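You operate a simulated robot arm through the tools that you are given. There is no shell and no other tool. Be economical: measure what you need, move in short steps, check, and stop when the job is done.

Carry out the task below with a simulated two-armed robot. There is one attempt and no reset: what you move stays moved.

## Task
On the top of the blue table, fold the blue towel in half.

The check looks at the end state, three seconds after you hand in, the way a careful person would. Anything else that was tipped, shoved, dropped, spilled or broken makes it a failure. Flat cloth is picked up by pressing the open fingertips on it (5 to 10 N) and closing them slowly along it; thin cloth reads only 2 to 8 mm in the jaws.

## Robot
Two 7-joint arms with two-finger parallel grippers on one trunk, on a base that drives. Base frame: it is fixed to the floor where the robot stands at the start and does not move with it; the origin is under the middle of the robot, x ahead of it, y to its left, z up; the surface under the hand at the start is at about z = 0.74. Readings come in m, rad, newtons and seconds.
The left shoulder is at the start at [0.05, 0.209, 1.071], the right one opposite. With the tool pointing down near the work surface each hand reaches from about 0.26 to 0.92 m from the robot's upright axis, wherever it stands, measured 20 degrees to its own side. Places, roughly: top of the blue table [1.1, 0.2, 0.7]. Payload 4.4 kg a hand.
Tool frame (each hand has its own): the origin (TCP) lies between the finger pads and is the grasp point; the fingertips stand 0.023 m ahead of it; z points along the fingers, y is the line along which they close. The gripper opens to 0.094 m. The fingers are 0.038 m wide and 0.01 m thick; the gripper's body (0.054 by 0.096 m) begins 0.039 m behind the TCP.
Orientation is that of the tool frame in the base frame, as a unit quaternion [w, x, y, z]. With the fingers straight down and closing along the base's y, the tool's x points along the base's -x, its y along +y and its z along -z.

## Interface
- The arms move only by the tool jog_arm. It takes "left_targets", "right_targets" or both (then of equal length, played together; a hand with none holds still); each is text: rows parted by semicolons, each of 7 numbers parted by spaces: the shift along the tool's x, y, z in units of 250 mm (1.0 is 250 mm), then the turn, a rotation vector about the tool's x, y, z in units of 60 degrees (1.0 is 60 degrees), then the gripper command, from -1 (fully open) to 1 (shut), values between in proportion. In form: tx ty tz ax ay az claw; .... A call has 1 to 20 rows; each row is the pose to reach, as a shift and turn from the pose commanded when the call began, along the tool's axes at that moment. A call with a number of a shift or a turn outside -1 to 1 is refused whole. Rows are played at 5 a second. More than 0.05 m and 0.15 rad between two rows, or a gripper value outside its range, and nothing of the call is played. A pose out of reach is approached as far as the arm can. The call stops where the force on the tool passes 40 N (or 10 N more than at its start, if that is more) or the arm is blocked; 0.2 s more then pass. The fingers move at their own pace (about 0.108 m/s each) and stop on an object; they squeeze with about 29 N. The grip force told is the motor's: it shows also when the fingers shut on nothing. Time passes only in rows, and 0.2 s behind the last, so rows that repeat a pose let the fingers close. It gives the time, the measured TCP pose, the force on the tool (base axes), the opening and the grip force at its end, in the units of the frame above (readings bear some noise), with the torque about the TCP (base axes, N m) and any sound that the robot's microphone picked up.
- Cameras (640 x 400 px; columns grow to the right, rows downward): "scene" is now at [0.1308, 0.0242, 1.2389]; the picture's right is [0.44, -0.90, 0.00], its down [-0.61, -0.30, -0.73] and it looks along [0.66, 0.32, -0.68] (base axes); focal length 243 px, centre (320, 200). "left" rides on the left gripper at [0.086, -0.016, -0.074] in its tool frame; the picture's right is [0.18, 0.98, 0.00], its down [-0.58, 0.11, -0.81] and it looks along [-0.79, 0.15, 0.59] (tool axes); focal length 243 px, centre (320, 200). "right" rides on the right gripper at [0.086, 0.016, -0.074] in its tool frame; the picture's right is [-0.18, 0.98, 0.00], its down [-0.58, -0.11, -0.81] and it looks along [-0.79, -0.15, 0.59] (tool axes); focal length 243 px, centre (320, 200). There is no depth. A picture from a camera that has moved, and an enlarged one, comes with that camera's place and axes in the base frame and with its lens. The place of the scene camera against the robot may be out by one fixed shift of up to 0.025 m in any direction.
- camera(camera): a new picture of that camera. No time passes.
- slide_trunk(by): slides the trunk up (or, below 0, down) by that many m; the arms and the scene camera ride with it, the base frame stays. It gives what a move gives, with no picture.
- drive_base(legs): drives the robot by 1 to 6 legs, each [ahead, left, turn to the left] in m, m and rad, along the robot's own axes; the way and the turn of a leg run together, so that a leg with both is an arc; at most 1.5 m and 3.142 rad a leg. The arms and the cameras ride along, it lands a little off, and it stops where it bumps. It gives what a move gives.
- aim_head(pan, tilt): turns the head with the scene camera to pan (to the left, within 1.396 rad either way) and tilt (down, from -0.506 to 1.204), counted from straight ahead of the robot. It gives what a move gives.
- zoom(camera, box): a new picture of the part [left, top, right, bottom] of that camera's present view, enlarged. No time passes.
- close_job(): hands the job in; it is judged then, once.

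Work in short steps. Places have to be worked out from the pictures, the camera data and where the tool is seen: move nearer, look again, correct. Check each grasp and each placing, and mend what went wrong. You have 120 turns and 100 pictures in all, those below and enlarged ones among them. Open the grippers and draw the arms clear of the work before you hand the job in, unless the task says otherwise; then end with one line.

The tools are called as name(argument=value, ...) on one line, values as JSON. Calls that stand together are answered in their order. jog_arm: Moves the arms, as the interface text tells. Its arguments: {"type":"object","properties":{"left_targets":{"type":"string"},"right_targets":{"type":"string"}},"required":[]} The other tools are called the same way: slide_trunk (by) slides the trunk up or down; drive_base (legs) drives the base; aim_head (pan, tilt) turns the head that bears the scene camera; camera (camera) takes a picture; zoom (camera, box) takes an enlarged picture of a part of a camera's view; close_job () hands the job in.

At the start:

```text
time_s: 0.0
left_position: [0.5499, 0.4142, 0.977]
left_tool_rot: [0.0, 0.0, 1.0, 0.0]
left_wrist_force: [0.2, 0.8, 1.3]
left_ft_torque: [0.01, -0.01, -0.01]
left_width: 0.0941
left_grasp_force: 0.0
right_position: [0.5747, -0.0291, 0.8961]
right_tool_rot: [0.0, -0.001, 1.0, 0.0]
right_wrist_force: [0.2, -1.3, 0.7]
right_ft_torque: [-0.01, -0.03, 0.02]
right_width: 0.0941
right_grasp_force: 0.0
trunk travel left (down, up): [-0.15, 0.413]
robot x, y, heading: [-0.0046, -0.0015, -0.006]
head pan, tilt: [0.454, 0.752]
```

scene: 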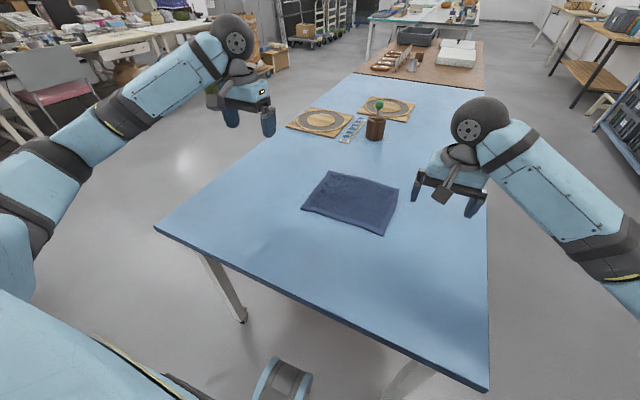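
right: 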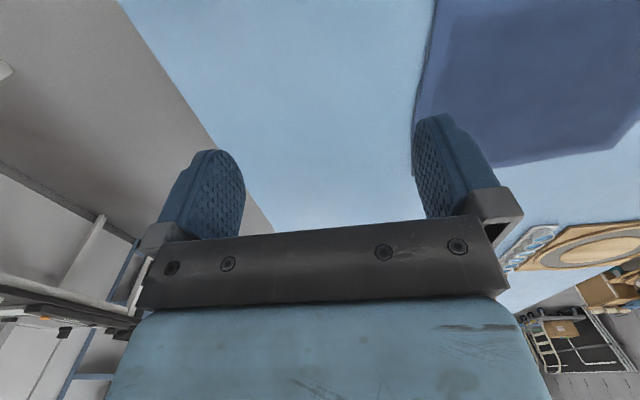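
left: 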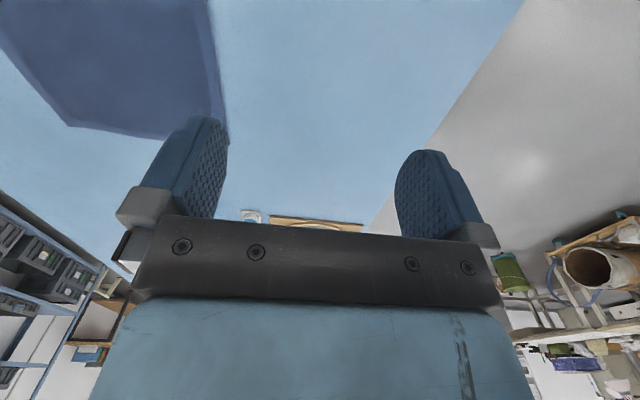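

I place the towel at about x 0.57–0.77, y 0.05–0.29. I'll zoom in to confirm the corners.

zoom(camera="scene", box=[270, 140, 430, 240])

aim_head(pan=0.25, tilt=0.9)

camera(camera="scene")

```text
4.00 times, centred on (350, 190) of scene
camera zoom: at [0.1308, 0.0242, 1.2389], right [0.44, -0.9, 0.0], down [-0.61, -0.3, -0.73], along [0.66, 0.32, -0.68], focal length 972 px, centre (200, 240)
```

zoom: 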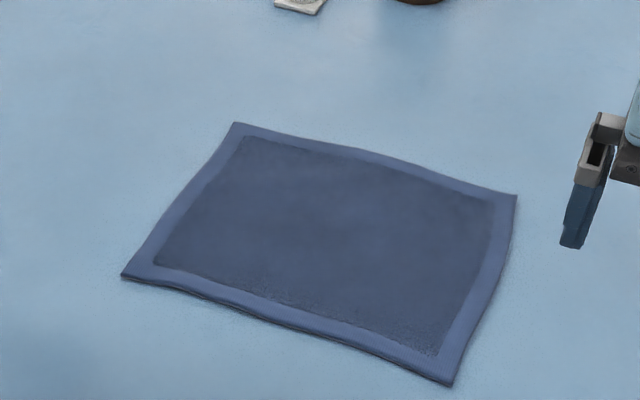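

```text
time_s: 0.7
left_position: [0.5498, 0.4147, 0.9776]
left_tool_rot: [0.0, 0.0, 1.0, 0.0]
left_wrist_force: [-0.5, -0.3, 0.0]
left_ft_torque: [-0.02, -0.03, -0.01]
left_width: 0.0941
left_grasp_force: 0.0
right_position: [0.5734, -0.0295, 0.8965]
right_tool_rot: [0.0, 0.0, 1.0, 0.0]
right_wrist_force: [-0.1, 0.2, -0.4]
right_ft_torque: [0.02, 0.0, -0.02]
right_width: 0.0939
right_grasp_force: 0.0
trunk travel left (down, up): [-0.15, 0.413]
robot x, y, heading: [0.0019, 0.0024, -0.003]
head pan, tilt: [0.25, 0.901]
```

```text
95 pictures are left
camera scene: at [0.1296, 0.0066, 1.2271], right [0.25, -0.97, 0.0], down [-0.76, -0.19, -0.62], along [0.6, 0.15, -0.78], focal length 243 px, centre (320, 200)
```

scene: 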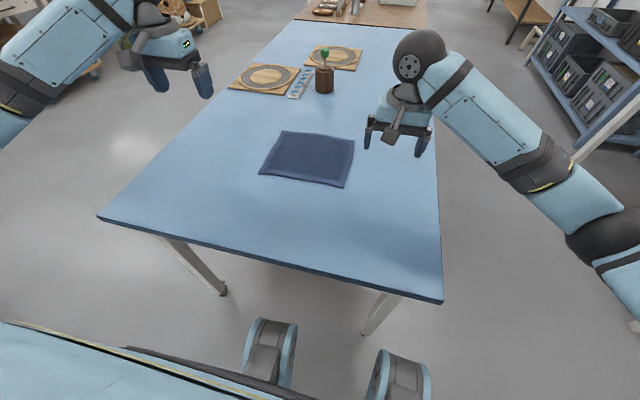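

Wrist views put the towel a bit nearer: x about 0.55–0.75, y about 0.06–0.295. I'll move both hands above the near corners and look again.

jog_arm(left_targets="-0.02 -0.12 0.09 0 0 0 -0.6; -0.04 -0.24 0.18 0 0 0 -0.2; -0.06 -0.36 0.27 0 0 0 0.1; -0.08 -0.48 0.36 0 0 0 0.1; -0.1 -0.6 0.44 0 0 0 0.1; -0.1 -0.6 0.44 0 0 0 0.1", right_targets="0 0.09 0.03 0 0 0 -0.6; 0 0.18 0.05 0 0 0 -0.2; 0 0.27 0.07 0 0 0 0.1; 0 0.36 0.09 0 0 0 0.1; 0 0.456 0.12 0 0 0 0.1; 0 0.456 0.12 0 0 0 0.1")

camera(camera="left")

camera(camera="right")

camera(camera="scene")

```text
time_s: 2.1
left_position: [0.5731, 0.2658, 0.8672]
left_tool_rot: [0.0, 0.0, 1.0, 0.0]
left_wrist_force: [-0.5, 0.2, 0.0]
left_ft_torque: [-0.02, 0.01, -0.01]
left_width: 0.0423
left_grasp_force: 0.2
right_position: [0.5726, 0.0861, 0.8649]
right_tool_rot: [0.001, 0.0, 1.0, 0.0]
right_wrist_force: [0.3, 0.4, 0.1]
right_ft_torque: [-0.02, -0.04, -0.01]
right_width: 0.0423
right_grasp_force: 0.0
trunk travel left (down, up): [-0.15, 0.413]
robot x, y, heading: [0.0022, 0.0006, 0.004]
head pan, tilt: [0.25, 0.901]
```

```text
94 pictures are left
camera left: at [0.4866, 0.2506, 0.9412], right [-0.18, 0.98, 0.0], down [0.58, 0.11, 0.81], along [0.79, 0.15, -0.59], focal length 243 px, centre (320, 200)
```

left: 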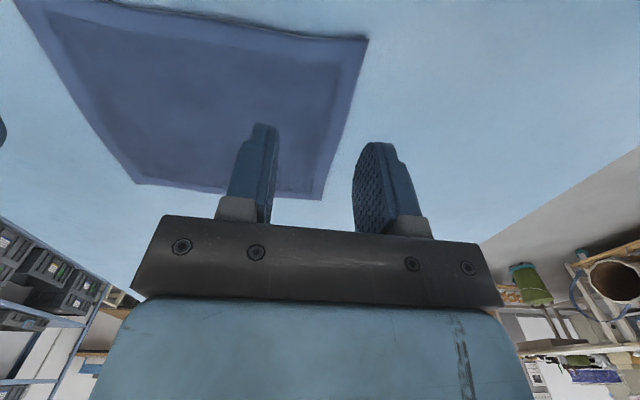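

```text
93 pictures are left
camera right: at [0.4871, 0.1024, 0.9388], right [0.18, 0.98, 0.0], down [0.58, -0.11, 0.81], along [0.79, -0.15, -0.59], focal length 243 px, centre (320, 200)
```

right: 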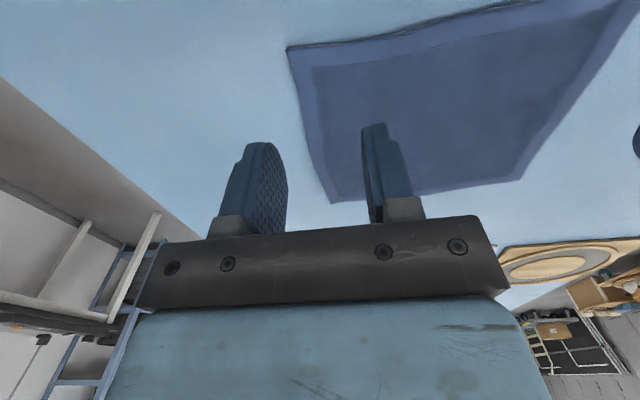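

```text
92 pictures are left
camera scene: at [0.1294, 0.0065, 1.2271], right [0.25, -0.97, 0.0], down [-0.76, -0.19, -0.62], along [0.6, 0.15, -0.78], focal length 243 px, centre (320, 200)
```

scene: 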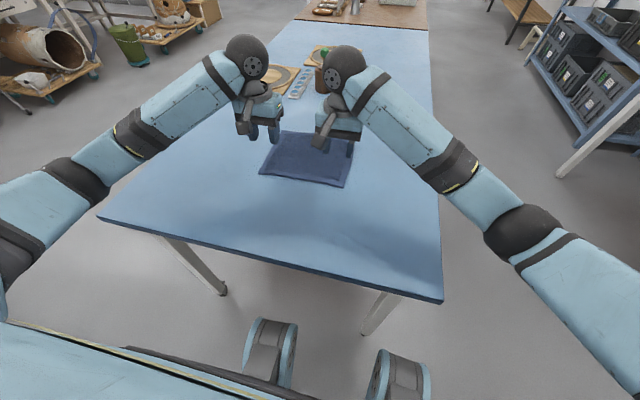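

Corners from the wrist views: near-right (0.560, 0.064), near-left (0.552, 0.299), far-left (0.753, 0.303), far-right (0.764, 0.067). I'll descend to just above the cloth at the near corners.

jog_arm(left_targets="0 0 0.13 0 0 0 0.1; 0 0 0.26 0 0 0 0.1; 0 0 0.36 0 0 0 0.1; 0 0 0.36 0 0 0 0.1", right_targets="-0.012 0.024 0.13 0 0 0 0.1; -0.024 0.048 0.25 0 0 0 0.1; -0.024 0.048 0.35 0 0 0 0.1; -0.024 0.048 0.35 0 0 0 0.1")

camera(camera="left")

camera(camera="right")

```text
time_s: 3.1
left_position: [0.5772, 0.2657, 0.778]
left_tool_rot: [0.0, 0.0, 1.0, 0.0]
left_wrist_force: [0.3, 0.3, 0.4]
left_ft_torque: [0.01, -0.01, -0.03]
left_width: 0.0424
left_grasp_force: 0.0
right_position: [0.5774, 0.0981, 0.7792]
right_tool_rot: [0.0, 0.0, 1.0, 0.0]
right_wrist_force: [0.6, -0.3, -0.6]
right_ft_torque: [0.01, 0.0, -0.03]
right_width: 0.0426
right_grasp_force: 0.1
trunk travel left (down, up): [-0.15, 0.413]
robot x, y, heading: [0.0021, -0.0014, 0.001]
head pan, tilt: [0.25, 0.901]
```

```text
91 pictures are left
camera left: at [0.489, 0.2502, 0.8517], right [-0.18, 0.98, 0.0], down [0.58, 0.11, 0.81], along [0.79, 0.15, -0.59], focal length 243 px, centre (320, 200)
```

left: 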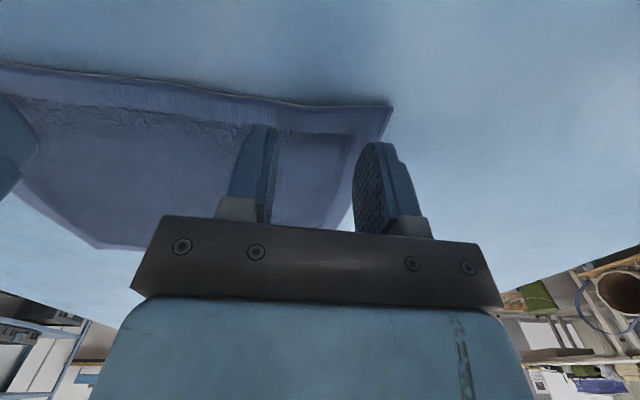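

```text
90 pictures are left
camera right: at [0.4917, 0.1145, 0.8515], right [0.18, 0.98, 0.0], down [0.58, -0.11, 0.81], along [0.79, -0.15, -0.59], focal length 243 px, centre (320, 200)
```

right: 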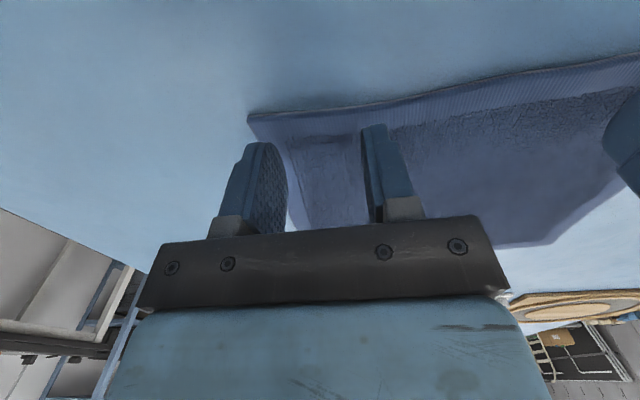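

Corner estimates hold. I'll lower gently toward contact and watch the force.

jog_arm(left_targets="0.03 -0.024 0.02 0 0 0 0.1; 0.03 -0.024 0.034 0 0 0 0.1; 0.03 -0.024 0.044 0 0 0 0.1", right_targets="0.015 0 0.02 0 0 0 0.1; 0.015 0 0.034 0 0 0 0.1; 0.015 0 0.044 0 0 0 0.1")

```text
time_s: 3.9
left_position: [0.5657, 0.2588, 0.7686]
left_tool_rot: [0.001, 0.0, 1.0, 0.0]
left_wrist_force: [0.7, 0.1, 1.3]
left_ft_torque: [-0.01, -0.01, 0.01]
left_width: 0.0422
left_grasp_force: 0.0
right_position: [0.576, 0.098, 0.7682]
right_tool_rot: [0.0, -0.001, 1.0, 0.0]
right_wrist_force: [0.0, 0.2, 1.5]
right_ft_torque: [0.03, 0.0, 0.02]
right_width: 0.0422
right_grasp_force: 0.1
trunk travel left (down, up): [-0.15, 0.413]
robot x, y, heading: [-0.0006, 0.0006, -0.001]
head pan, tilt: [0.25, 0.901]
```

Light contact may be starting at z 0.768. A few more millimetres down.

jog_arm(left_targets="0 0 0.006 0 0 0 0.1; 0 0 0.012 0 0 0 0.1; 0 0 0.012 0 0 0 0.1", right_targets="0 0 0.006 0 0 0 0.1; 0 0 0.012 0 0 0 0.1; 0 0 0.012 0 0 0 0.1")

```text
time_s: 4.7
left_position: [0.5666, 0.2585, 0.7663]
left_tool_rot: [0.002, 0.0, 1.0, 0.001]
left_wrist_force: [1.1, 2.8, 13.6]
left_ft_torque: [0.16, -0.14, -0.01]
left_width: 0.0423
left_grasp_force: 0.1
right_position: [0.5746, 0.0985, 0.7658]
right_tool_rot: [0.001, 0.0, 1.0, 0.0]
right_wrist_force: [0.7, 1.6, 6.8]
right_ft_torque: [0.02, -0.07, 0.0]
right_width: 0.0422
right_grasp_force: 0.0
trunk travel left (down, up): [-0.15, 0.413]
robot x, y, heading: [0.0042, -0.0001, -0.003]
head pan, tilt: [0.25, 0.901]
```

Contact: right 7 N, left 14 N. I'll ease the left slightly and close both slowly.

jog_arm(left_targets="0 0 -0.004 0 0 0 0.1; 0 0 -0.004 0 0 0 0.2; 0 0 -0.004 0 0 0 0.3; 0 0 -0.004 0 0 0 0.4; 0 0 -0.004 0 0 0 0.5; 0 0 -0.004 0 0 0 0.6; 0 0 -0.004 0 0 0 0.7; 0 0 -0.004 0 0 0 0.8; 0 0 -0.004 0 0 0 0.9; 0 0 -0.004 0 0 0 1; 0 0 -0.004 0 0 0 1; 0 0 -0.004 0 0 0 1", right_targets="0 0 0 0 0 0 0.1; 0 0 0 0 0 0 0.2; 0 0 0 0 0 0 0.3; 0 0 0 0 0 0 0.4; 0 0 0 0 0 0 0.5; 0 0 0 0 0 0 0.6; 0 0 0 0 0 0 0.7; 0 0 0 0 0 0 0.8; 0 0 0 0 0 0 0.9; 0 0 0 0 0 0 1; 0 0 0 0 0 0 1; 0 0 0 0 0 0 1")

camera(camera="left")

camera(camera="right")

```text
time_s: 7.3
left_position: [0.5658, 0.2578, 0.7662]
left_tool_rot: [0.001, 0.0, 1.0, 0.001]
left_wrist_force: [-0.1, -13.0, 7.0]
left_ft_torque: [-0.31, -0.07, -0.04]
left_width: 0.004
left_grasp_force: 29.0
right_position: [0.5751, 0.0979, 0.7671]
right_tool_rot: [0.002, -0.001, 1.0, 0.001]
right_wrist_force: [1.1, 12.6, 11.9]
right_ft_torque: [0.31, -0.11, 0.01]
right_width: 0.0069
right_grasp_force: 29.3
trunk travel left (down, up): [-0.15, 0.413]
robot x, y, heading: [0.0005, 0.0004, 0.006]
head pan, tilt: [0.25, 0.901]
```

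```text
89 pictures are left
camera left: at [0.4787, 0.242, 0.8401], right [-0.18, 0.98, 0.0], down [0.58, 0.11, 0.81], along [0.79, 0.15, -0.59], focal length 243 px, centre (320, 200)
```

left: 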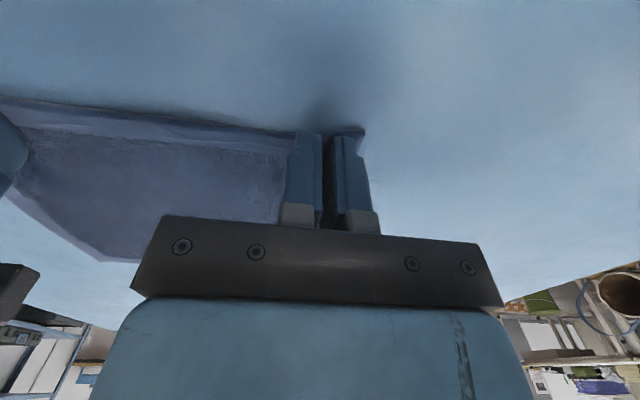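

```text
88 pictures are left
camera right: at [0.4893, 0.1139, 0.8392], right [0.18, 0.98, 0.0], down [0.58, -0.11, 0.81], along [0.79, -0.15, -0.59], focal length 243 px, centre (320, 200)
```

right: 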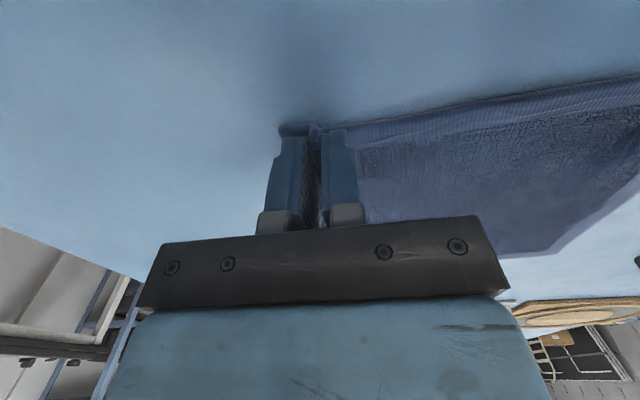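

Both hold cloth (4 and 7 mm). I'll lift along the first half of an arc, tilting the hands slightly, and check.

jog_arm(left_targets="-0.017 -0.01 -0.083 0 0.055 0 1; -0.058 -0.016 -0.16 0 0.11 0 1; -0.118 -0.016 -0.226 0 0.167 0 1; -0.196 -0.016 -0.277 0 0.222 0 1; -0.286 -0.016 -0.309 0 0.278 0 1; -0.382 -0.016 -0.32 0 0.333 0 1", right_targets="-0.017 0.01 -0.083 0 0.055 0 1; -0.058 0.016 -0.16 0 0.11 0 1; -0.118 0.016 -0.226 0 0.167 0 1; -0.196 0.016 -0.277 0 0.222 0 1; -0.286 0.016 -0.309 0 0.278 0 1; -0.382 0.016 -0.32 0 0.333 0 1")

zoom(camera="scene", box=[220, 60, 420, 210])

camera(camera="left")

```text
time_s: 8.7
left_position: [0.6613, 0.2557, 0.8446]
left_tool_rot: [-0.174, 0.001, 0.985, 0.0]
left_wrist_force: [0.7, -4.0, 0.2]
left_ft_torque: [-0.1, 0.01, 0.05]
left_width: 0.004
left_grasp_force: 28.4
right_position: [0.6756, 0.1019, 0.8456]
right_tool_rot: [-0.173, -0.001, 0.985, 0.0]
right_wrist_force: [-0.7, 4.2, 0.1]
right_ft_torque: [0.1, -0.04, -0.04]
right_width: 0.0045
right_grasp_force: 28.7
trunk travel left (down, up): [-0.15, 0.413]
robot x, y, heading: [0.0005, 0.0005, 0.001]
head pan, tilt: [0.25, 0.901]
```

```text
2.67 times, centred on (320, 135) of scene
camera zoom: at [0.1298, 0.0067, 1.227], right [0.25, -0.97, 0.0], down [-0.76, -0.19, -0.62], along [0.6, 0.15, -0.78], focal length 648 px, centre (320, 373)
```

zoom: 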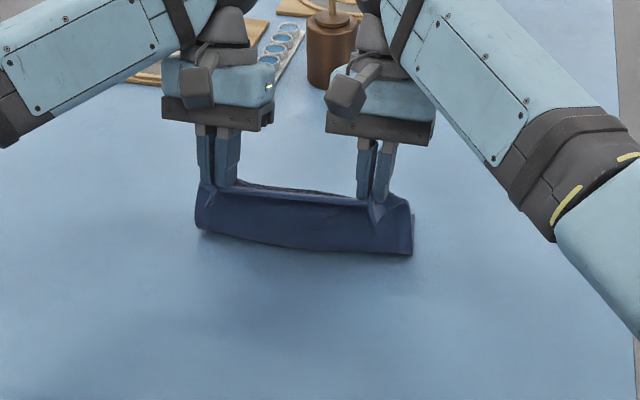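

```text
86 pictures are left
camera left: at [0.6058, 0.2395, 0.9431], right [-0.17, 0.98, 0.06], down [0.82, 0.11, 0.56], along [0.54, 0.15, -0.83], focal length 243 px, centre (320, 200)
```

left: 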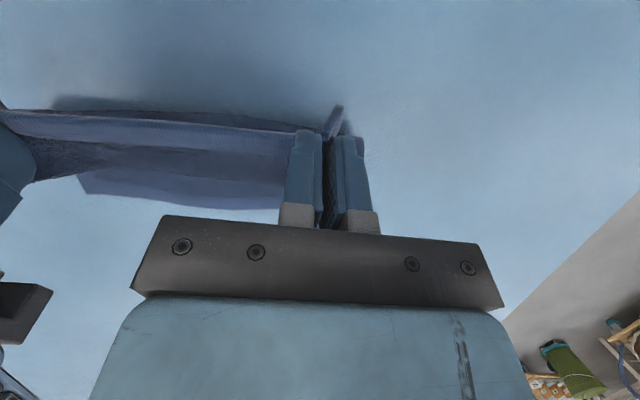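

The half-lifted towel hangs evenly. I'll continue the arc, stopping about 2 cm short of the table.

jog_arm(left_targets="-0.093 0 -0.022 0 0.056 0 1; -0.188 0 -0.023 0 0.111 0 1; -0.278 0 -0.003 0 0.167 0 1; -0.356 0 0.037 0 0.223 0 1; -0.416 0 0.087 0 0.278 0 1; -0.416 0 0.087 0 0.278 0 1", right_targets="-0.093 0 -0.022 0 0.056 0 1; -0.188 0 -0.023 0 0.111 0 1; -0.278 0 -0.003 0 0.167 0 1; -0.356 0 0.037 0 0.223 0 1; -0.416 0 0.087 0 0.278 0 1; -0.416 0 0.087 0 0.278 0 1")

zoom(camera="scene", box=[220, 60, 420, 210])

camera(camera="left")

camera(camera="right")

```text
time_s: 10.1
left_position: [0.7504, 0.256, 0.7902]
left_tool_rot: [-0.313, 0.001, 0.95, 0.0]
left_wrist_force: [-1.1, 0.1, -0.2]
left_ft_torque: [-0.02, -0.02, -0.01]
left_width: 0.0002
left_grasp_force: 29.7
right_position: [0.6868, 0.0532, 0.8077]
right_tool_rot: [-0.314, -0.001, 0.949, -0.001]
right_wrist_force: [-0.1, -0.2, 0.4]
right_ft_torque: [0.02, -0.07, 0.02]
right_width: 0.0041
right_grasp_force: 29.0
right hand out of reach, approached as far as the arm can: row 2, 3, 4, 5, 6
trunk travel left (down, up): [-0.15, 0.413]
robot x, y, heading: [-0.0055, 0.0011, -0.001]
head pan, tilt: [0.25, 0.901]
```

```text
2.67 times, centred on (320, 135) of scene
camera zoom: at [0.1279, 0.0071, 1.2274], right [0.25, -0.97, 0.0], down [-0.76, -0.19, -0.62], along [0.6, 0.15, -0.78], focal length 648 px, centre (320, 373)
```

zoom: 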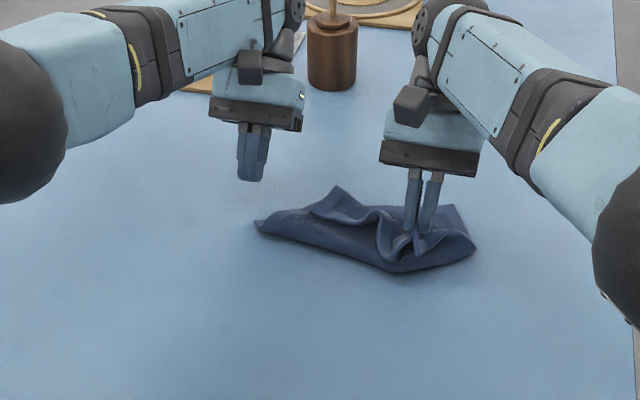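

```text
84 pictures are left
camera left: at [0.7251, 0.24, 0.9004], right [-0.15, 0.98, 0.11], down [0.95, 0.11, 0.3], along [0.28, 0.15, -0.95], focal length 243 px, centre (320, 200)
```

left: 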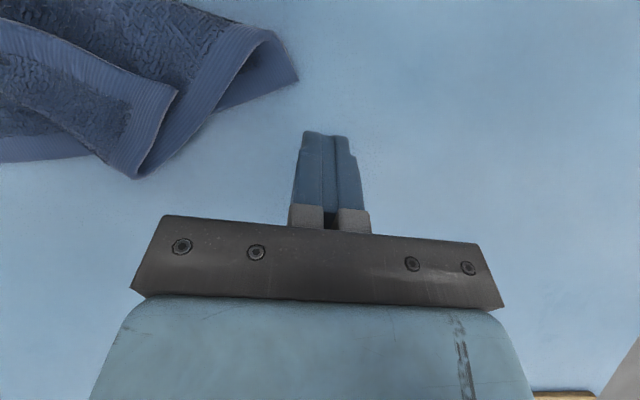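

```text
83 pictures are left
camera right: at [0.664, 0.0702, 0.9169], right [0.15, 0.98, -0.11], down [0.95, -0.11, 0.3], along [0.28, -0.15, -0.95], focal length 243 px, centre (320, 200)
```

right: 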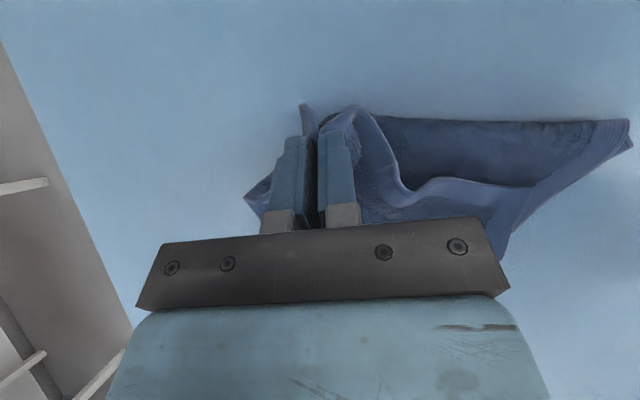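

The tilted right hand ran out of reach and dragged the cloth, and the left slipped off. I'll raise the left, and lift the right (still gripping) while undoing its tilt.

jog_arm(left_targets="0.04 0.03 -0.06 0 -0.12 0 1; 0.09 0.06 -0.12 0 -0.24 0 1; 0.14 0.1 -0.19 0 -0.36 0 1; 0.19 0.15 -0.26 0 -0.48 0 1; 0.238 0.2 -0.32 0 -0.6 0 1; 0.238 0.2 -0.32 0 -0.611 0 1", right_targets="0.1 0 -0.03 0 -0.12 0 1; 0.2 0 -0.06 0 -0.24 0 1; 0.25 0 -0.08 0 -0.36 0 1; 0.27 0 -0.098 0 -0.48 0 1; 0.27 0 -0.098 0 -0.6 0 1; 0.27 0 -0.098 0 -0.611 0 1")

zoom(camera="scene", box=[220, 60, 420, 210])

camera(camera="left")

```text
time_s: 11.5
left_position: [0.7528, 0.3042, 0.8895]
left_tool_rot: [0.0, 0.0, 1.0, 0.001]
left_wrist_force: [-0.3, 0.8, 0.0]
left_ft_torque: [0.02, 0.03, 0.02]
left_width: 0.0
left_grasp_force: 29.4
right_position: [0.791, 0.0496, 0.8722]
right_tool_rot: [-0.026, 0.0, 1.0, 0.003]
right_wrist_force: [0.2, 0.0, -0.4]
right_ft_torque: [0.1, -0.02, -0.03]
right_width: 0.0034
right_grasp_force: 29.0
right hand out of reach, approached as far as the arm can: row 1, 2, 3, 4, 5, 6
trunk travel left (down, up): [-0.15, 0.413]
robot x, y, heading: [0.0, 0.0007, 0.002]
head pan, tilt: [0.25, 0.901]
```

```text
2.67 times, centred on (320, 135) of scene
camera zoom: at [0.1304, 0.0056, 1.2269], right [0.25, -0.97, 0.0], down [-0.76, -0.19, -0.62], along [0.6, 0.15, -0.78], focal length 648 px, centre (320, 373)
```

zoom: 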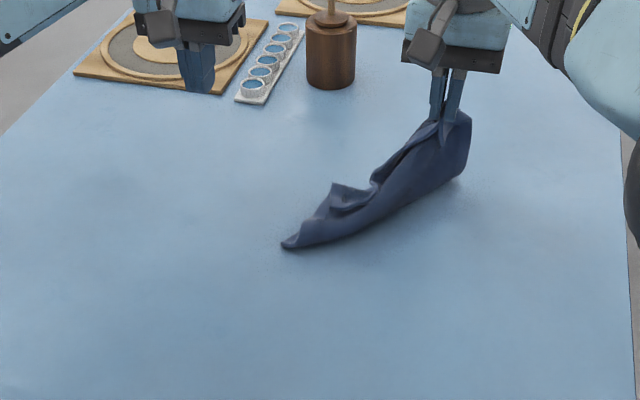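

```text
81 pictures are left
camera left: at [0.6657, 0.2876, 0.9623], right [-0.18, 0.98, 0.0], down [0.58, 0.11, 0.81], along [0.79, 0.15, -0.59], focal length 243 px, centre (320, 200)
```

left: 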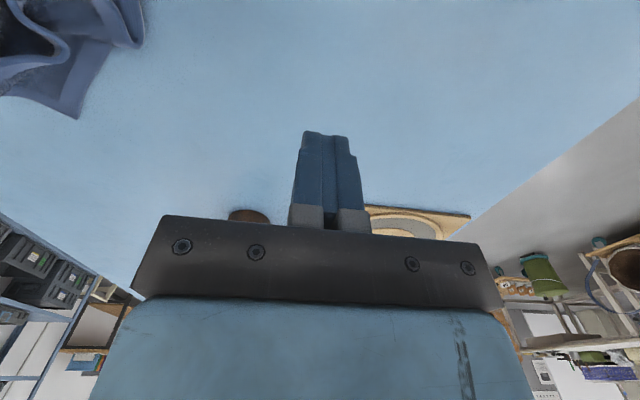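

The right hand still holds its corner but its pose went oddly off target. I'll test with a tiny raise to see whether the arm answers properly.

jog_arm(right_targets="0 0 -0.02 0 0 0 1; 0 0 -0.04 0 0 0 1; 0 0 -0.04 0 0 0 1")

```text
time_s: 12.3
left_position: [0.7527, 0.3041, 0.8872]
left_tool_rot: [0.0, -0.001, 1.0, 0.0]
left_wrist_force: [0.1, -0.5, 0.4]
left_ft_torque: [-0.01, -0.01, 0.0]
left_width: 0.0003
left_grasp_force: 29.1
right_position: [0.7896, 0.0508, 0.883]
right_tool_rot: [-0.027, 0.001, 1.0, -0.001]
right_wrist_force: [0.0, 0.2, 0.5]
right_ft_torque: [0.1, -0.01, -0.02]
right_width: 0.0039
right_grasp_force: 28.9
trunk travel left (down, up): [-0.15, 0.413]
robot x, y, heading: [-0.0006, 0.0049, 0.002]
head pan, tilt: [0.25, 0.901]
```

The arm answers normally again. I'll lift the right hand so the towel hangs and I can see its corners.

jog_arm(right_targets="0.04 0 -0.1 0 -0.03 0 1; 0.1 0 -0.26 0 -0.05 0 1; 0.18 0 -0.42 0 -0.05 0 1; 0.26 0 -0.56 0 -0.05 0 1; 0.34 0 -0.7 0 -0.05 0 1; 0.4 0 -0.84 0 -0.05 0 1; 0.4 0 -0.96 0 -0.05 0 1; 0.4 0 -0.96 0 -0.05 0 1; 0.4 0 -0.96 0 -0.05 0 1")

camera(camera="scene")

camera(camera="left")

camera(camera="right")

```text
time_s: 14.3
left_position: [0.7527, 0.3037, 0.8886]
left_tool_rot: [0.0, 0.0, 1.0, 0.0]
left_wrist_force: [0.0, 0.8, 0.4]
left_ft_torque: [0.01, 0.02, 0.01]
left_width: 0.0
left_grasp_force: 28.7
right_position: [0.7606, 0.0566, 1.1365]
right_tool_rot: [0.0, 0.0, 1.0, 0.001]
right_wrist_force: [0.2, 0.7, 0.4]
right_ft_torque: [-0.06, -0.02, -0.01]
right_width: 0.0035
right_grasp_force: 28.6
right hand out of reach, approached as far as the arm can: row 1, 2, 3, 4, 5, 6, 7, 8, 9
trunk travel left (down, up): [-0.15, 0.413]
robot x, y, heading: [0.0012, 0.0024, 0.002]
head pan, tilt: [0.25, 0.901]
```

```text
80 pictures are left
camera scene: at [0.1294, 0.0066, 1.2271], right [0.25, -0.97, 0.0], down [-0.76, -0.19, -0.62], along [0.6, 0.15, -0.78], focal length 243 px, centre (320, 200)
```

scene: 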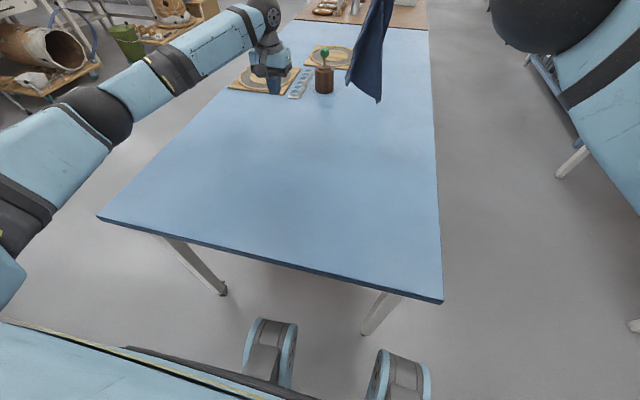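

```text
79 pictures are left
camera left: at [0.6651, 0.2886, 0.9627], right [-0.18, 0.98, 0.0], down [0.58, 0.11, 0.81], along [0.79, 0.15, -0.59], focal length 243 px, centre (320, 200)
```

left: 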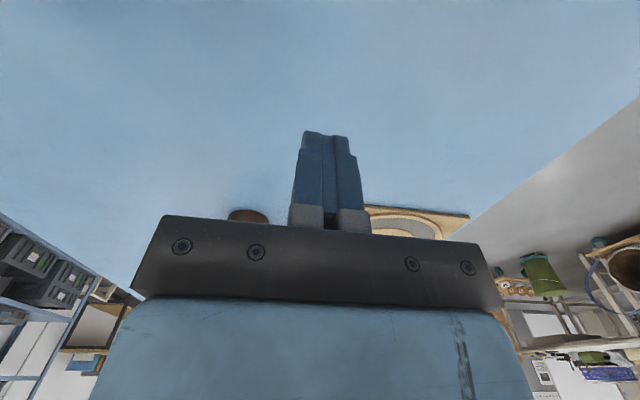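

```text
78 pictures are left
camera right: at [0.6753, 0.0731, 1.2097], right [0.18, 0.98, 0.0], down [0.58, -0.11, 0.81], along [0.79, -0.15, -0.59], focal length 243 px, centre (320, 200)
```

right: 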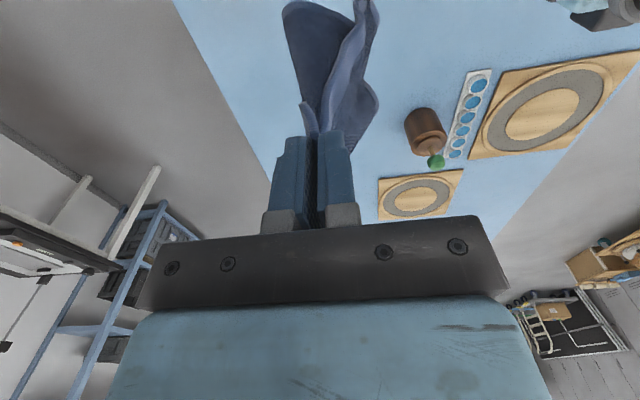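

The towel hangs from the right hand; the right arm seems to be in an awkward posture. I'll move it toward its own side and back to recover it.

jog_arm(right_targets="0.1 -0.1 0 0 0 0 1; 0.2 -0.2 0 0 0 0 1; 0.3 -0.3 0 0 0 0 1; 0.4 -0.4 0 0 0 0 1; 0.4 -0.4 0 0 0 0 1; 0.4 -0.4 0 0 0 0 1")

camera(camera="scene")

```text
time_s: 15.7
left_position: [0.7525, 0.3034, 0.8884]
left_tool_rot: [0.0, -0.001, 1.0, 0.0]
left_wrist_force: [0.0, -0.3, 0.3]
left_ft_torque: [0.0, 0.02, -0.04]
left_width: 0.0001
left_grasp_force: 29.0
right_position: [0.7719, 0.0032, 1.1741]
right_tool_rot: [0.0, 0.0, 1.0, 0.0]
right_wrist_force: [0.4, -0.4, -0.1]
right_ft_torque: [-0.06, -0.02, 0.0]
right_width: 0.0034
right_grasp_force: 29.2
right hand out of reach, approached as far as the arm can: row 1, 2, 3, 4, 5, 6
trunk travel left (down, up): [-0.15, 0.413]
robot x, y, heading: [0.0003, -0.0018, 0.002]
head pan, tilt: [0.25, 0.901]
```

```text
77 pictures are left
camera scene: at [0.1296, 0.0064, 1.2271], right [0.25, -0.97, 0.0], down [-0.76, -0.19, -0.62], along [0.6, 0.15, -0.78], focal length 243 px, centre (320, 200)
```

scene: 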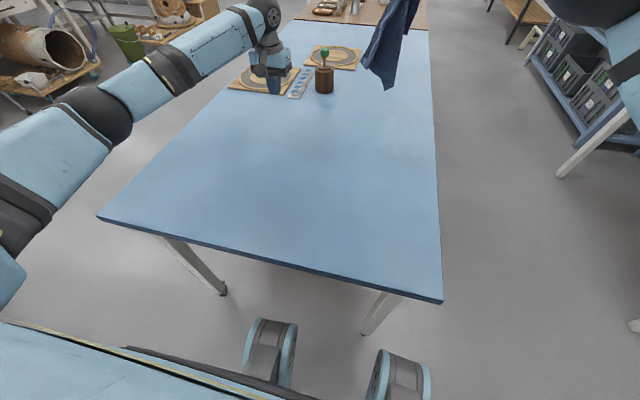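

It can't retract at this height; I'll lower it straight down and see if control returns.

jog_arm(right_targets="0 0 0.1 0 0 0 1; 0 0 0.2 0 0 0 1; 0 0 0.3 0 0 0 1; 0 0 0.4 0 0 0 1; 0 0 0.5 0 0 0 1; 0 0 0.5 0 0 0 1; 0 0 0.5 0 0 0 1")

aim_head(pan=0.1, tilt=0.65)

camera(camera="scene")

```text
time_s: 17.3
left_position: [0.7527, 0.3038, 0.888]
left_tool_rot: [0.0, 0.0, 1.0, 0.0]
left_wrist_force: [-0.3, 0.0, -0.1]
left_ft_torque: [-0.02, -0.02, 0.03]
left_width: 0.0002
left_grasp_force: 29.0
right_position: [0.7754, 0.0062, 1.0475]
right_tool_rot: [-0.001, 0.0, 1.0, 0.0]
right_wrist_force: [0.3, -0.1, -0.6]
right_ft_torque: [-0.02, 0.01, -0.01]
right_width: 0.0035
right_grasp_force: 29.2
right hand out of reach, approached as far as the arm can: row 1, 2
trunk travel left (down, up): [-0.15, 0.413]
robot x, y, heading: [-0.0008, 0.0006, 0.001]
head pan, tilt: [0.25, 0.901]
```

```text
time_s: 18.1
left_position: [0.7526, 0.3037, 0.8884]
left_tool_rot: [0.0, 0.0, 1.0, 0.0]
left_wrist_force: [0.4, 0.6, 0.4]
left_ft_torque: [0.0, -0.01, 0.0]
left_width: 0.0001
left_grasp_force: 28.4
right_position: [0.7747, 0.0055, 1.0477]
right_tool_rot: [0.0, 0.001, 1.0, 0.0]
right_wrist_force: [0.0, -0.6, 0.8]
right_ft_torque: [-0.06, 0.05, -0.02]
right_width: 0.0038
right_grasp_force: 28.8
trunk travel left (down, up): [-0.15, 0.413]
robot x, y, heading: [0.003, -0.0008, -0.001]
head pan, tilt: [0.099, 0.649]
```

```text
76 pictures are left
camera scene: at [0.1428, -0.0034, 1.2475], right [0.1, -0.99, 0.0], down [-0.6, -0.06, -0.8], along [0.79, 0.08, -0.61], focal length 243 px, centre (320, 200)
```

scene: 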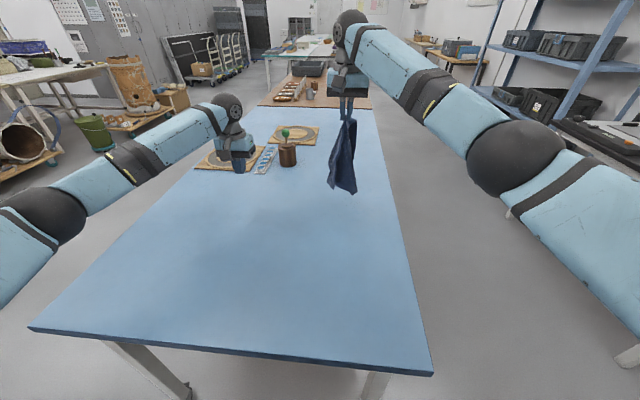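

The arm is back in range with the towel hanging clear. I'll lay it down by lowering while drawing back toward the robot.

jog_arm(right_targets="0 0.04 0.16 0 0 0 1; 0.04 0.08 0.32 0 0 0 1; 0.12 0.12 0.44 0 0 0 1; 0.24 0.16 0.56 0 0 0 1; 0.36 0.2 0.66 0 0 0 1; 0.48 0.24 0.76 0 0 0 1; 0.62 0.24 0.86 0 0 0 1; 0.76 0.24 0.94 0 0 0 1; 0.9 0.24 1.0 0 0 0 1; 0.98 0.24 1.0 0 0 0 1; 0.98 0.24 1.0 0 0 0 1")

aim_head(pan=0.15, tilt=0.9)

camera(camera="scene")

camera(camera="right")

```text
time_s: 20.5
left_position: [0.7524, 0.305, 0.8875]
left_tool_rot: [0.0, 0.0, 1.0, 0.0]
left_wrist_force: [-1.1, 0.6, 0.4]
left_ft_torque: [0.01, 0.01, 0.0]
left_width: 0.0
left_grasp_force: 28.5
right_position: [0.531, 0.0639, 0.8001]
right_tool_rot: [-0.001, 0.0, 1.0, 0.0]
right_wrist_force: [0.4, 0.2, 0.0]
right_ft_torque: [-0.03, 0.04, 0.0]
right_width: 0.0037
right_grasp_force: 28.7
trunk travel left (down, up): [-0.15, 0.413]
robot x, y, heading: [-0.0015, -0.001, 0.001]
head pan, tilt: [0.099, 0.649]
```

```text
time_s: 21.3
left_position: [0.7523, 0.3027, 0.8886]
left_tool_rot: [0.0, 0.0, 1.0, 0.0]
left_wrist_force: [0.2, -0.4, -0.4]
left_ft_torque: [-0.02, -0.01, -0.01]
left_width: 0.0003
left_grasp_force: 29.1
right_position: [0.531, 0.0643, 0.7998]
right_tool_rot: [0.0, 0.0, 1.0, 0.0]
right_wrist_force: [-0.3, -0.1, -0.8]
right_ft_torque: [-0.02, 0.0, 0.01]
right_width: 0.0035
right_grasp_force: 28.7
trunk travel left (down, up): [-0.15, 0.413]
robot x, y, heading: [-0.0035, 0.0012, 0.001]
head pan, tilt: [0.15, 0.901]
```

```text
75 pictures are left
camera scene: at [0.1311, -0.0008, 1.2271], right [0.15, -0.99, 0.0], down [-0.77, -0.12, -0.62], along [0.61, 0.09, -0.78], focal length 243 px, centre (320, 200)
```

scene: 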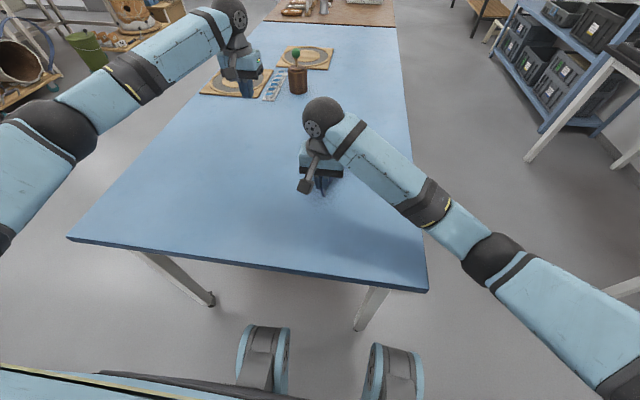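

```text
74 pictures are left
camera right: at [0.446, 0.0808, 0.8733], right [0.18, 0.98, 0.0], down [0.58, -0.11, 0.81], along [0.79, -0.15, -0.59], focal length 243 px, centre (320, 200)
```

right: 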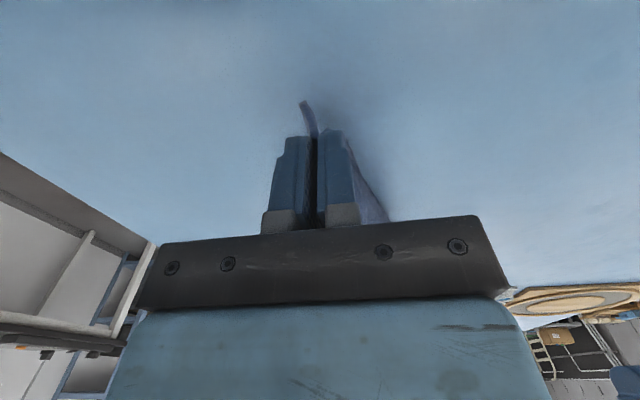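

The towel lies behind the gripper out of view. I'll lower the corner to the table, release, and move the right hand clear to look.

jog_arm(right_targets="0.05 0 0.06 0 0 0 1; 0.1 0 0.1 0 0 0 1; 0.1 0 0.1 0 0 0 0.5; 0.1 0 0.1 0 0 0 0.2; 0.1 0 0 0 0 0 0.2; 0.1 0 -0.16 0 0 0 0.2; 0.1 -0.15 -0.3 0 0 0 0.2; 0.1 -0.33 -0.4 0 0 0 0.2; 0.1 -0.5 -0.5 0 0 0 0.2; 0.1 -0.65 -0.5 0 0 0 0.2; 0.1 -0.65 -0.5 0 0 0 0.2")

camera(camera="scene")

zoom(camera="scene", box=[240, 100, 400, 220])

```text
refused: row 7 steps farther than a row can; nothing moved
```

```text
73 pictures are left
camera scene: at [0.1311, -0.0008, 1.2271], right [0.15, -0.99, 0.0], down [-0.77, -0.12, -0.62], along [0.61, 0.09, -0.78], focal length 243 px, centre (320, 200)
```

scene: 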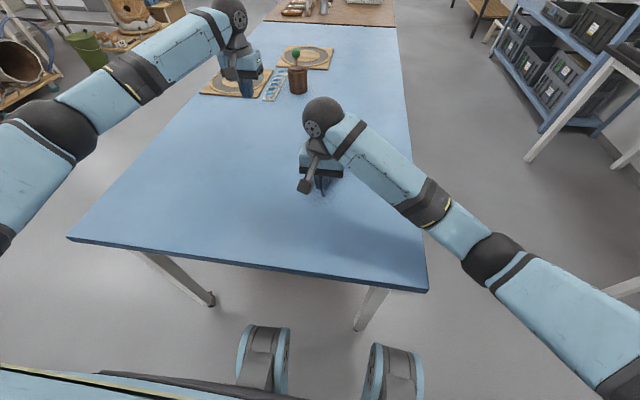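

```text
3.33 times, centred on (320, 160) of scene
camera zoom: at [0.1311, -0.0008, 1.2271], right [0.15, -0.99, 0.0], down [-0.77, -0.12, -0.62], along [0.61, 0.09, -0.78], focal length 810 px, centre (320, 333)
```

zoom: 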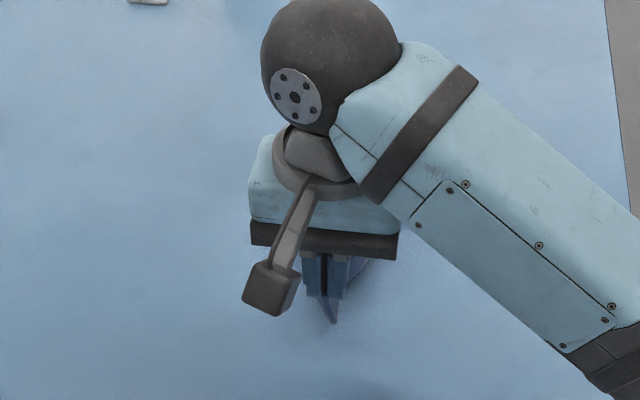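

A row was too long; nothing moved. Repeating with shorter steps.

jog_arm(right_targets="0.05 0 0.06 0 0 0 1; 0.1 0 0.1 0 0 0 1; 0.1 0 0.1 0 0 0 0.5; 0.1 0 0.1 0 0 0 0.2; 0.1 0 0 0 0 0 0.2; 0.1 0 -0.15 0 0 0 0.2; 0.1 -0.12 -0.28 0 0 0 0.2; 0.1 -0.28 -0.35 0 0 0 0.2; 0.1 -0.44 -0.4 0 0 0 0.2; 0.1 -0.6 -0.45 0 0 0 0.2; 0.1 -0.75 -0.45 0 0 0 0.2; 0.1 -0.75 -0.45 0 0 0 0.2")

zoom(camera="scene", box=[220, 90, 412, 210])

camera(camera="right")

```text
time_s: 23.9
left_position: [0.7529, 0.3046, 0.8886]
left_tool_rot: [0.0, 0.0, 1.0, -0.001]
left_wrist_force: [0.8, 0.0, -0.2]
left_ft_torque: [0.02, -0.02, 0.01]
left_width: 0.0002
left_grasp_force: 29.3
right_position: [0.5065, -0.1251, 0.911]
right_tool_rot: [0.0, 0.0, 1.0, -0.001]
right_wrist_force: [0.5, -0.5, -0.3]
right_ft_torque: [-0.01, -0.01, -0.02]
right_width: 0.0379
right_grasp_force: 0.1
trunk travel left (down, up): [-0.15, 0.413]
robot x, y, heading: [0.0003, 0.0002, -0.001]
head pan, tilt: [0.15, 0.901]
```

```text
3.33 times, centred on (316, 150) of scene
camera zoom: at [0.1312, -0.0004, 1.227], right [0.15, -0.99, 0.0], down [-0.77, -0.12, -0.62], along [0.61, 0.09, -0.78], focal length 810 px, centre (333, 367)
```

zoom: 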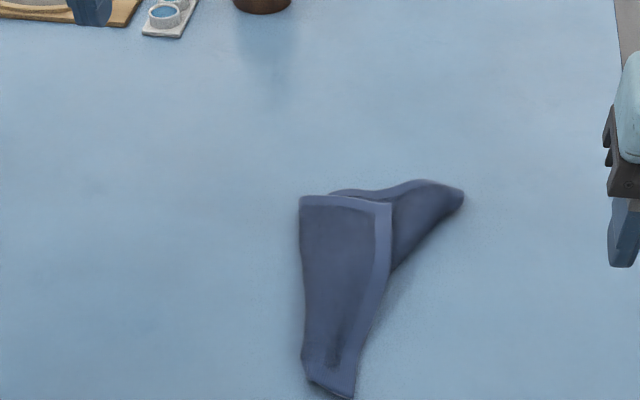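

```text
70 pictures are left
camera right: at [0.4212, -0.1078, 0.9848], right [0.18, 0.98, 0.0], down [0.58, -0.11, 0.81], along [0.79, -0.15, -0.59], focal length 243 px, centre (320, 200)
```

right: 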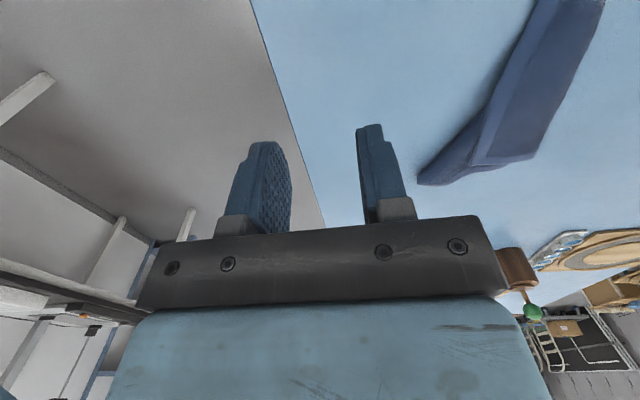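

The towel is folded over itself: near corner C at about (0.47, 0.05), top-flap corner B near (0.69, 0.04), and corner A sticking out right near (0.71, −0.03). I'll use the left hand to take A and carry it left to unroll the towel; first move above it, opening.

jog_arm(left_targets="0.02 -0.15 -0.05 0 0 0 0.6; 0.04 -0.3 -0.05 0 0 0 0.2; 0.06 -0.45 -0.05 0 0 0 0.2; 0.1 -0.6 -0.05 0 0 0 0.2; 0.14 -0.75 -0.05 0 0 0 0.2; 0.18 -0.9 -0.05 0 0 0 0.2; 0.18 -1 -0.05 0 0 0 0.2; 0.18 -1 -0.05 0 0 0 0.2", right_targets="0.1 -0.1 0 0 0 0 0.2; 0.2 -0.2 0 0 0 0 0.2; 0.3 -0.3 0 0 0 0 0.2; 0.3 -0.3 0 0 0 0 0.2; 0.3 -0.3 0 0 0 0 0.2; 0.3 -0.3 0 0 0 0 0.2; 0.3 -0.3 0 0 0 0 0.2; 0.3 -0.3 0 0 0 0 0.2")

camera(camera="left")

```text
time_s: 25.7
left_position: [0.7069, 0.0562, 0.9004]
left_tool_rot: [0.001, 0.0, 1.0, 0.0]
left_wrist_force: [-0.1, -0.2, 0.4]
left_ft_torque: [0.0, 0.02, 0.02]
left_width: 0.0375
left_grasp_force: 0.0
right_position: [0.4292, -0.1986, 0.9101]
right_tool_rot: [0.001, 0.0, 1.0, 0.0]
right_wrist_force: [0.4, 0.3, 0.2]
right_ft_torque: [0.03, -0.03, 0.01]
right_width: 0.0376
right_grasp_force: 0.1
trunk travel left (down, up): [-0.15, 0.413]
robot x, y, heading: [0.0027, 0.0025, 0.004]
head pan, tilt: [0.15, 0.901]
```

```text
69 pictures are left
camera left: at [0.6188, 0.0392, 0.9745], right [-0.18, 0.98, 0.0], down [0.58, 0.11, 0.81], along [0.79, 0.15, -0.59], focal length 243 px, centre (320, 200)
```

left: 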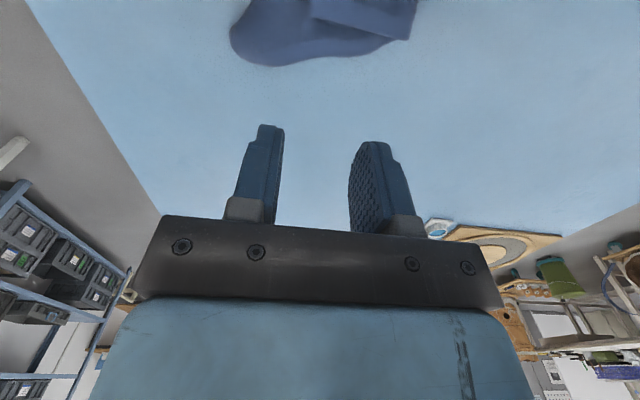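

A's tip appears near (0.713, −0.014). I'll back the left hand off 8 cm for a better view of the layers.

jog_arm(left_targets="0.16 -0.08 -0.05 0 0 0 0.2; 0.32 -0.16 -0.1 0 0 0 0.2; 0.48 -0.2 -0.1 0 0 0 0.2; 0.48 -0.2 -0.1 0 0 0 0.2")

zoom(camera="left", box=[160, 0, 480, 200])

```text
time_s: 26.7
left_position: [0.5872, 0.0026, 0.9223]
left_tool_rot: [0.0, 0.0, 1.0, 0.0]
left_wrist_force: [0.1, -0.2, 0.1]
left_ft_torque: [-0.02, 0.01, -0.02]
left_width: 0.0375
left_grasp_force: 0.0
right_position: [0.4301, -0.2001, 0.9095]
right_tool_rot: [0.0, 0.0, 1.0, 0.0]
right_wrist_force: [0.2, -0.1, -0.4]
right_ft_torque: [-0.03, 0.02, 0.01]
right_width: 0.0376
right_grasp_force: 0.1
trunk travel left (down, up): [-0.15, 0.413]
robot x, y, heading: [-0.0007, -0.0007, -0.003]
head pan, tilt: [0.15, 0.901]
```

```text
2.00 times, centred on (320, 100) of left
camera zoom: at [0.5002, -0.0137, 0.9955], right [-0.18, 0.98, 0.0], down [0.58, 0.11, 0.81], along [0.79, 0.15, -0.59], focal length 485 px, centre (320, 400)
```

zoom: 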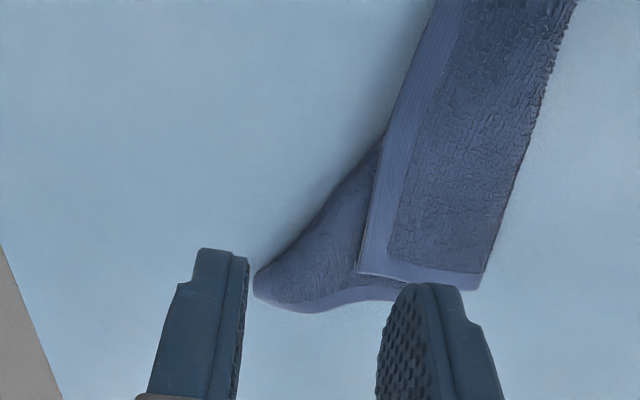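

Clear view now: the tip at (0.708, −0.012) is the lower layer's far-right end, single-flap there up to y≈0.048. I'll grasp at (0.695, 0.013), coming down to just above it.

jog_arm(left_targets="-0.15 0.01 0.05 0 0 0 0.35; -0.3 0.03 0.1 0 0 0 0.35; -0.43 0.04 0.2 0 0 0 0.35; -0.43 0.04 0.35 0 0 0 0.35; -0.43 0.04 0.5 0 0 0 0.35; -0.43 0.04 0.57 0 0 0 0.35; -0.43 0.04 0.6 0 0 0 0.35; -0.43 0.04 0.6 0 0 0 0.35")

camera(camera="left")

```text
time_s: 28.5
left_position: [0.6975, 0.013, 0.776]
left_tool_rot: [-0.001, -0.001, 1.0, 0.001]
left_wrist_force: [-0.2, 0.0, 0.3]
left_ft_torque: [0.0, 0.0, -0.01]
left_width: 0.0302
left_grasp_force: 0.1
right_position: [0.4298, -0.1979, 0.9104]
right_tool_rot: [-0.001, 0.0, 1.0, 0.0]
right_wrist_force: [-0.7, 0.8, 0.2]
right_ft_torque: [0.0, 0.0, -0.01]
right_width: 0.0379
right_grasp_force: 0.0
trunk travel left (down, up): [-0.15, 0.413]
robot x, y, heading: [-0.0016, -0.0014, 0.003]
head pan, tilt: [0.15, 0.901]
```

```text
67 pictures are left
camera left: at [0.6101, -0.0026, 0.8503], right [-0.18, 0.98, 0.0], down [0.58, 0.11, 0.81], along [0.79, 0.15, -0.59], focal length 243 px, centre (320, 200)
```

left: 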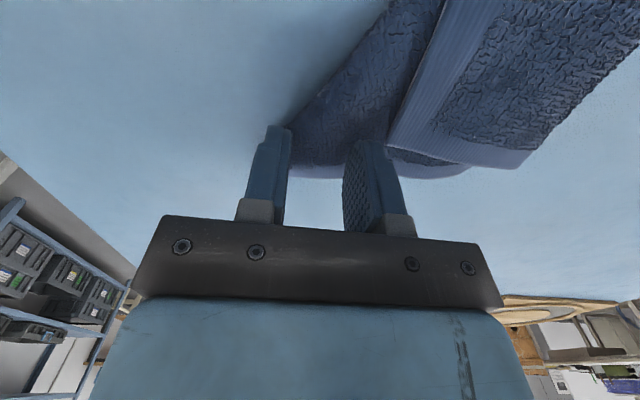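

Fingers are well placed between the tip and the flap. Press down in small steps and close slowly.

jog_arm(left_targets="0 0.02 0.012 0 0 0 0.35; 0 0.02 0.022 0 0 0 0.35; 0 0.02 0.03 0 0 0 0.35; 0 0.02 0.03 0 0 0 0.35")

```text
time_s: 29.5
left_position: [0.6961, 0.0189, 0.7695]
left_tool_rot: [0.001, -0.001, 1.0, 0.0]
left_wrist_force: [1.5, 0.5, 6.5]
left_ft_torque: [0.01, 0.01, 0.01]
left_width: 0.0302
left_grasp_force: 0.0
right_position: [0.4286, -0.1987, 0.9112]
right_tool_rot: [0.001, -0.001, 1.0, 0.0]
right_wrist_force: [0.2, -0.5, 0.4]
right_ft_torque: [-0.03, 0.01, 0.0]
right_width: 0.0374
right_grasp_force: 0.2
trunk travel left (down, up): [-0.15, 0.413]
robot x, y, heading: [-0.0029, -0.0018, 0.003]
head pan, tilt: [0.15, 0.901]
```

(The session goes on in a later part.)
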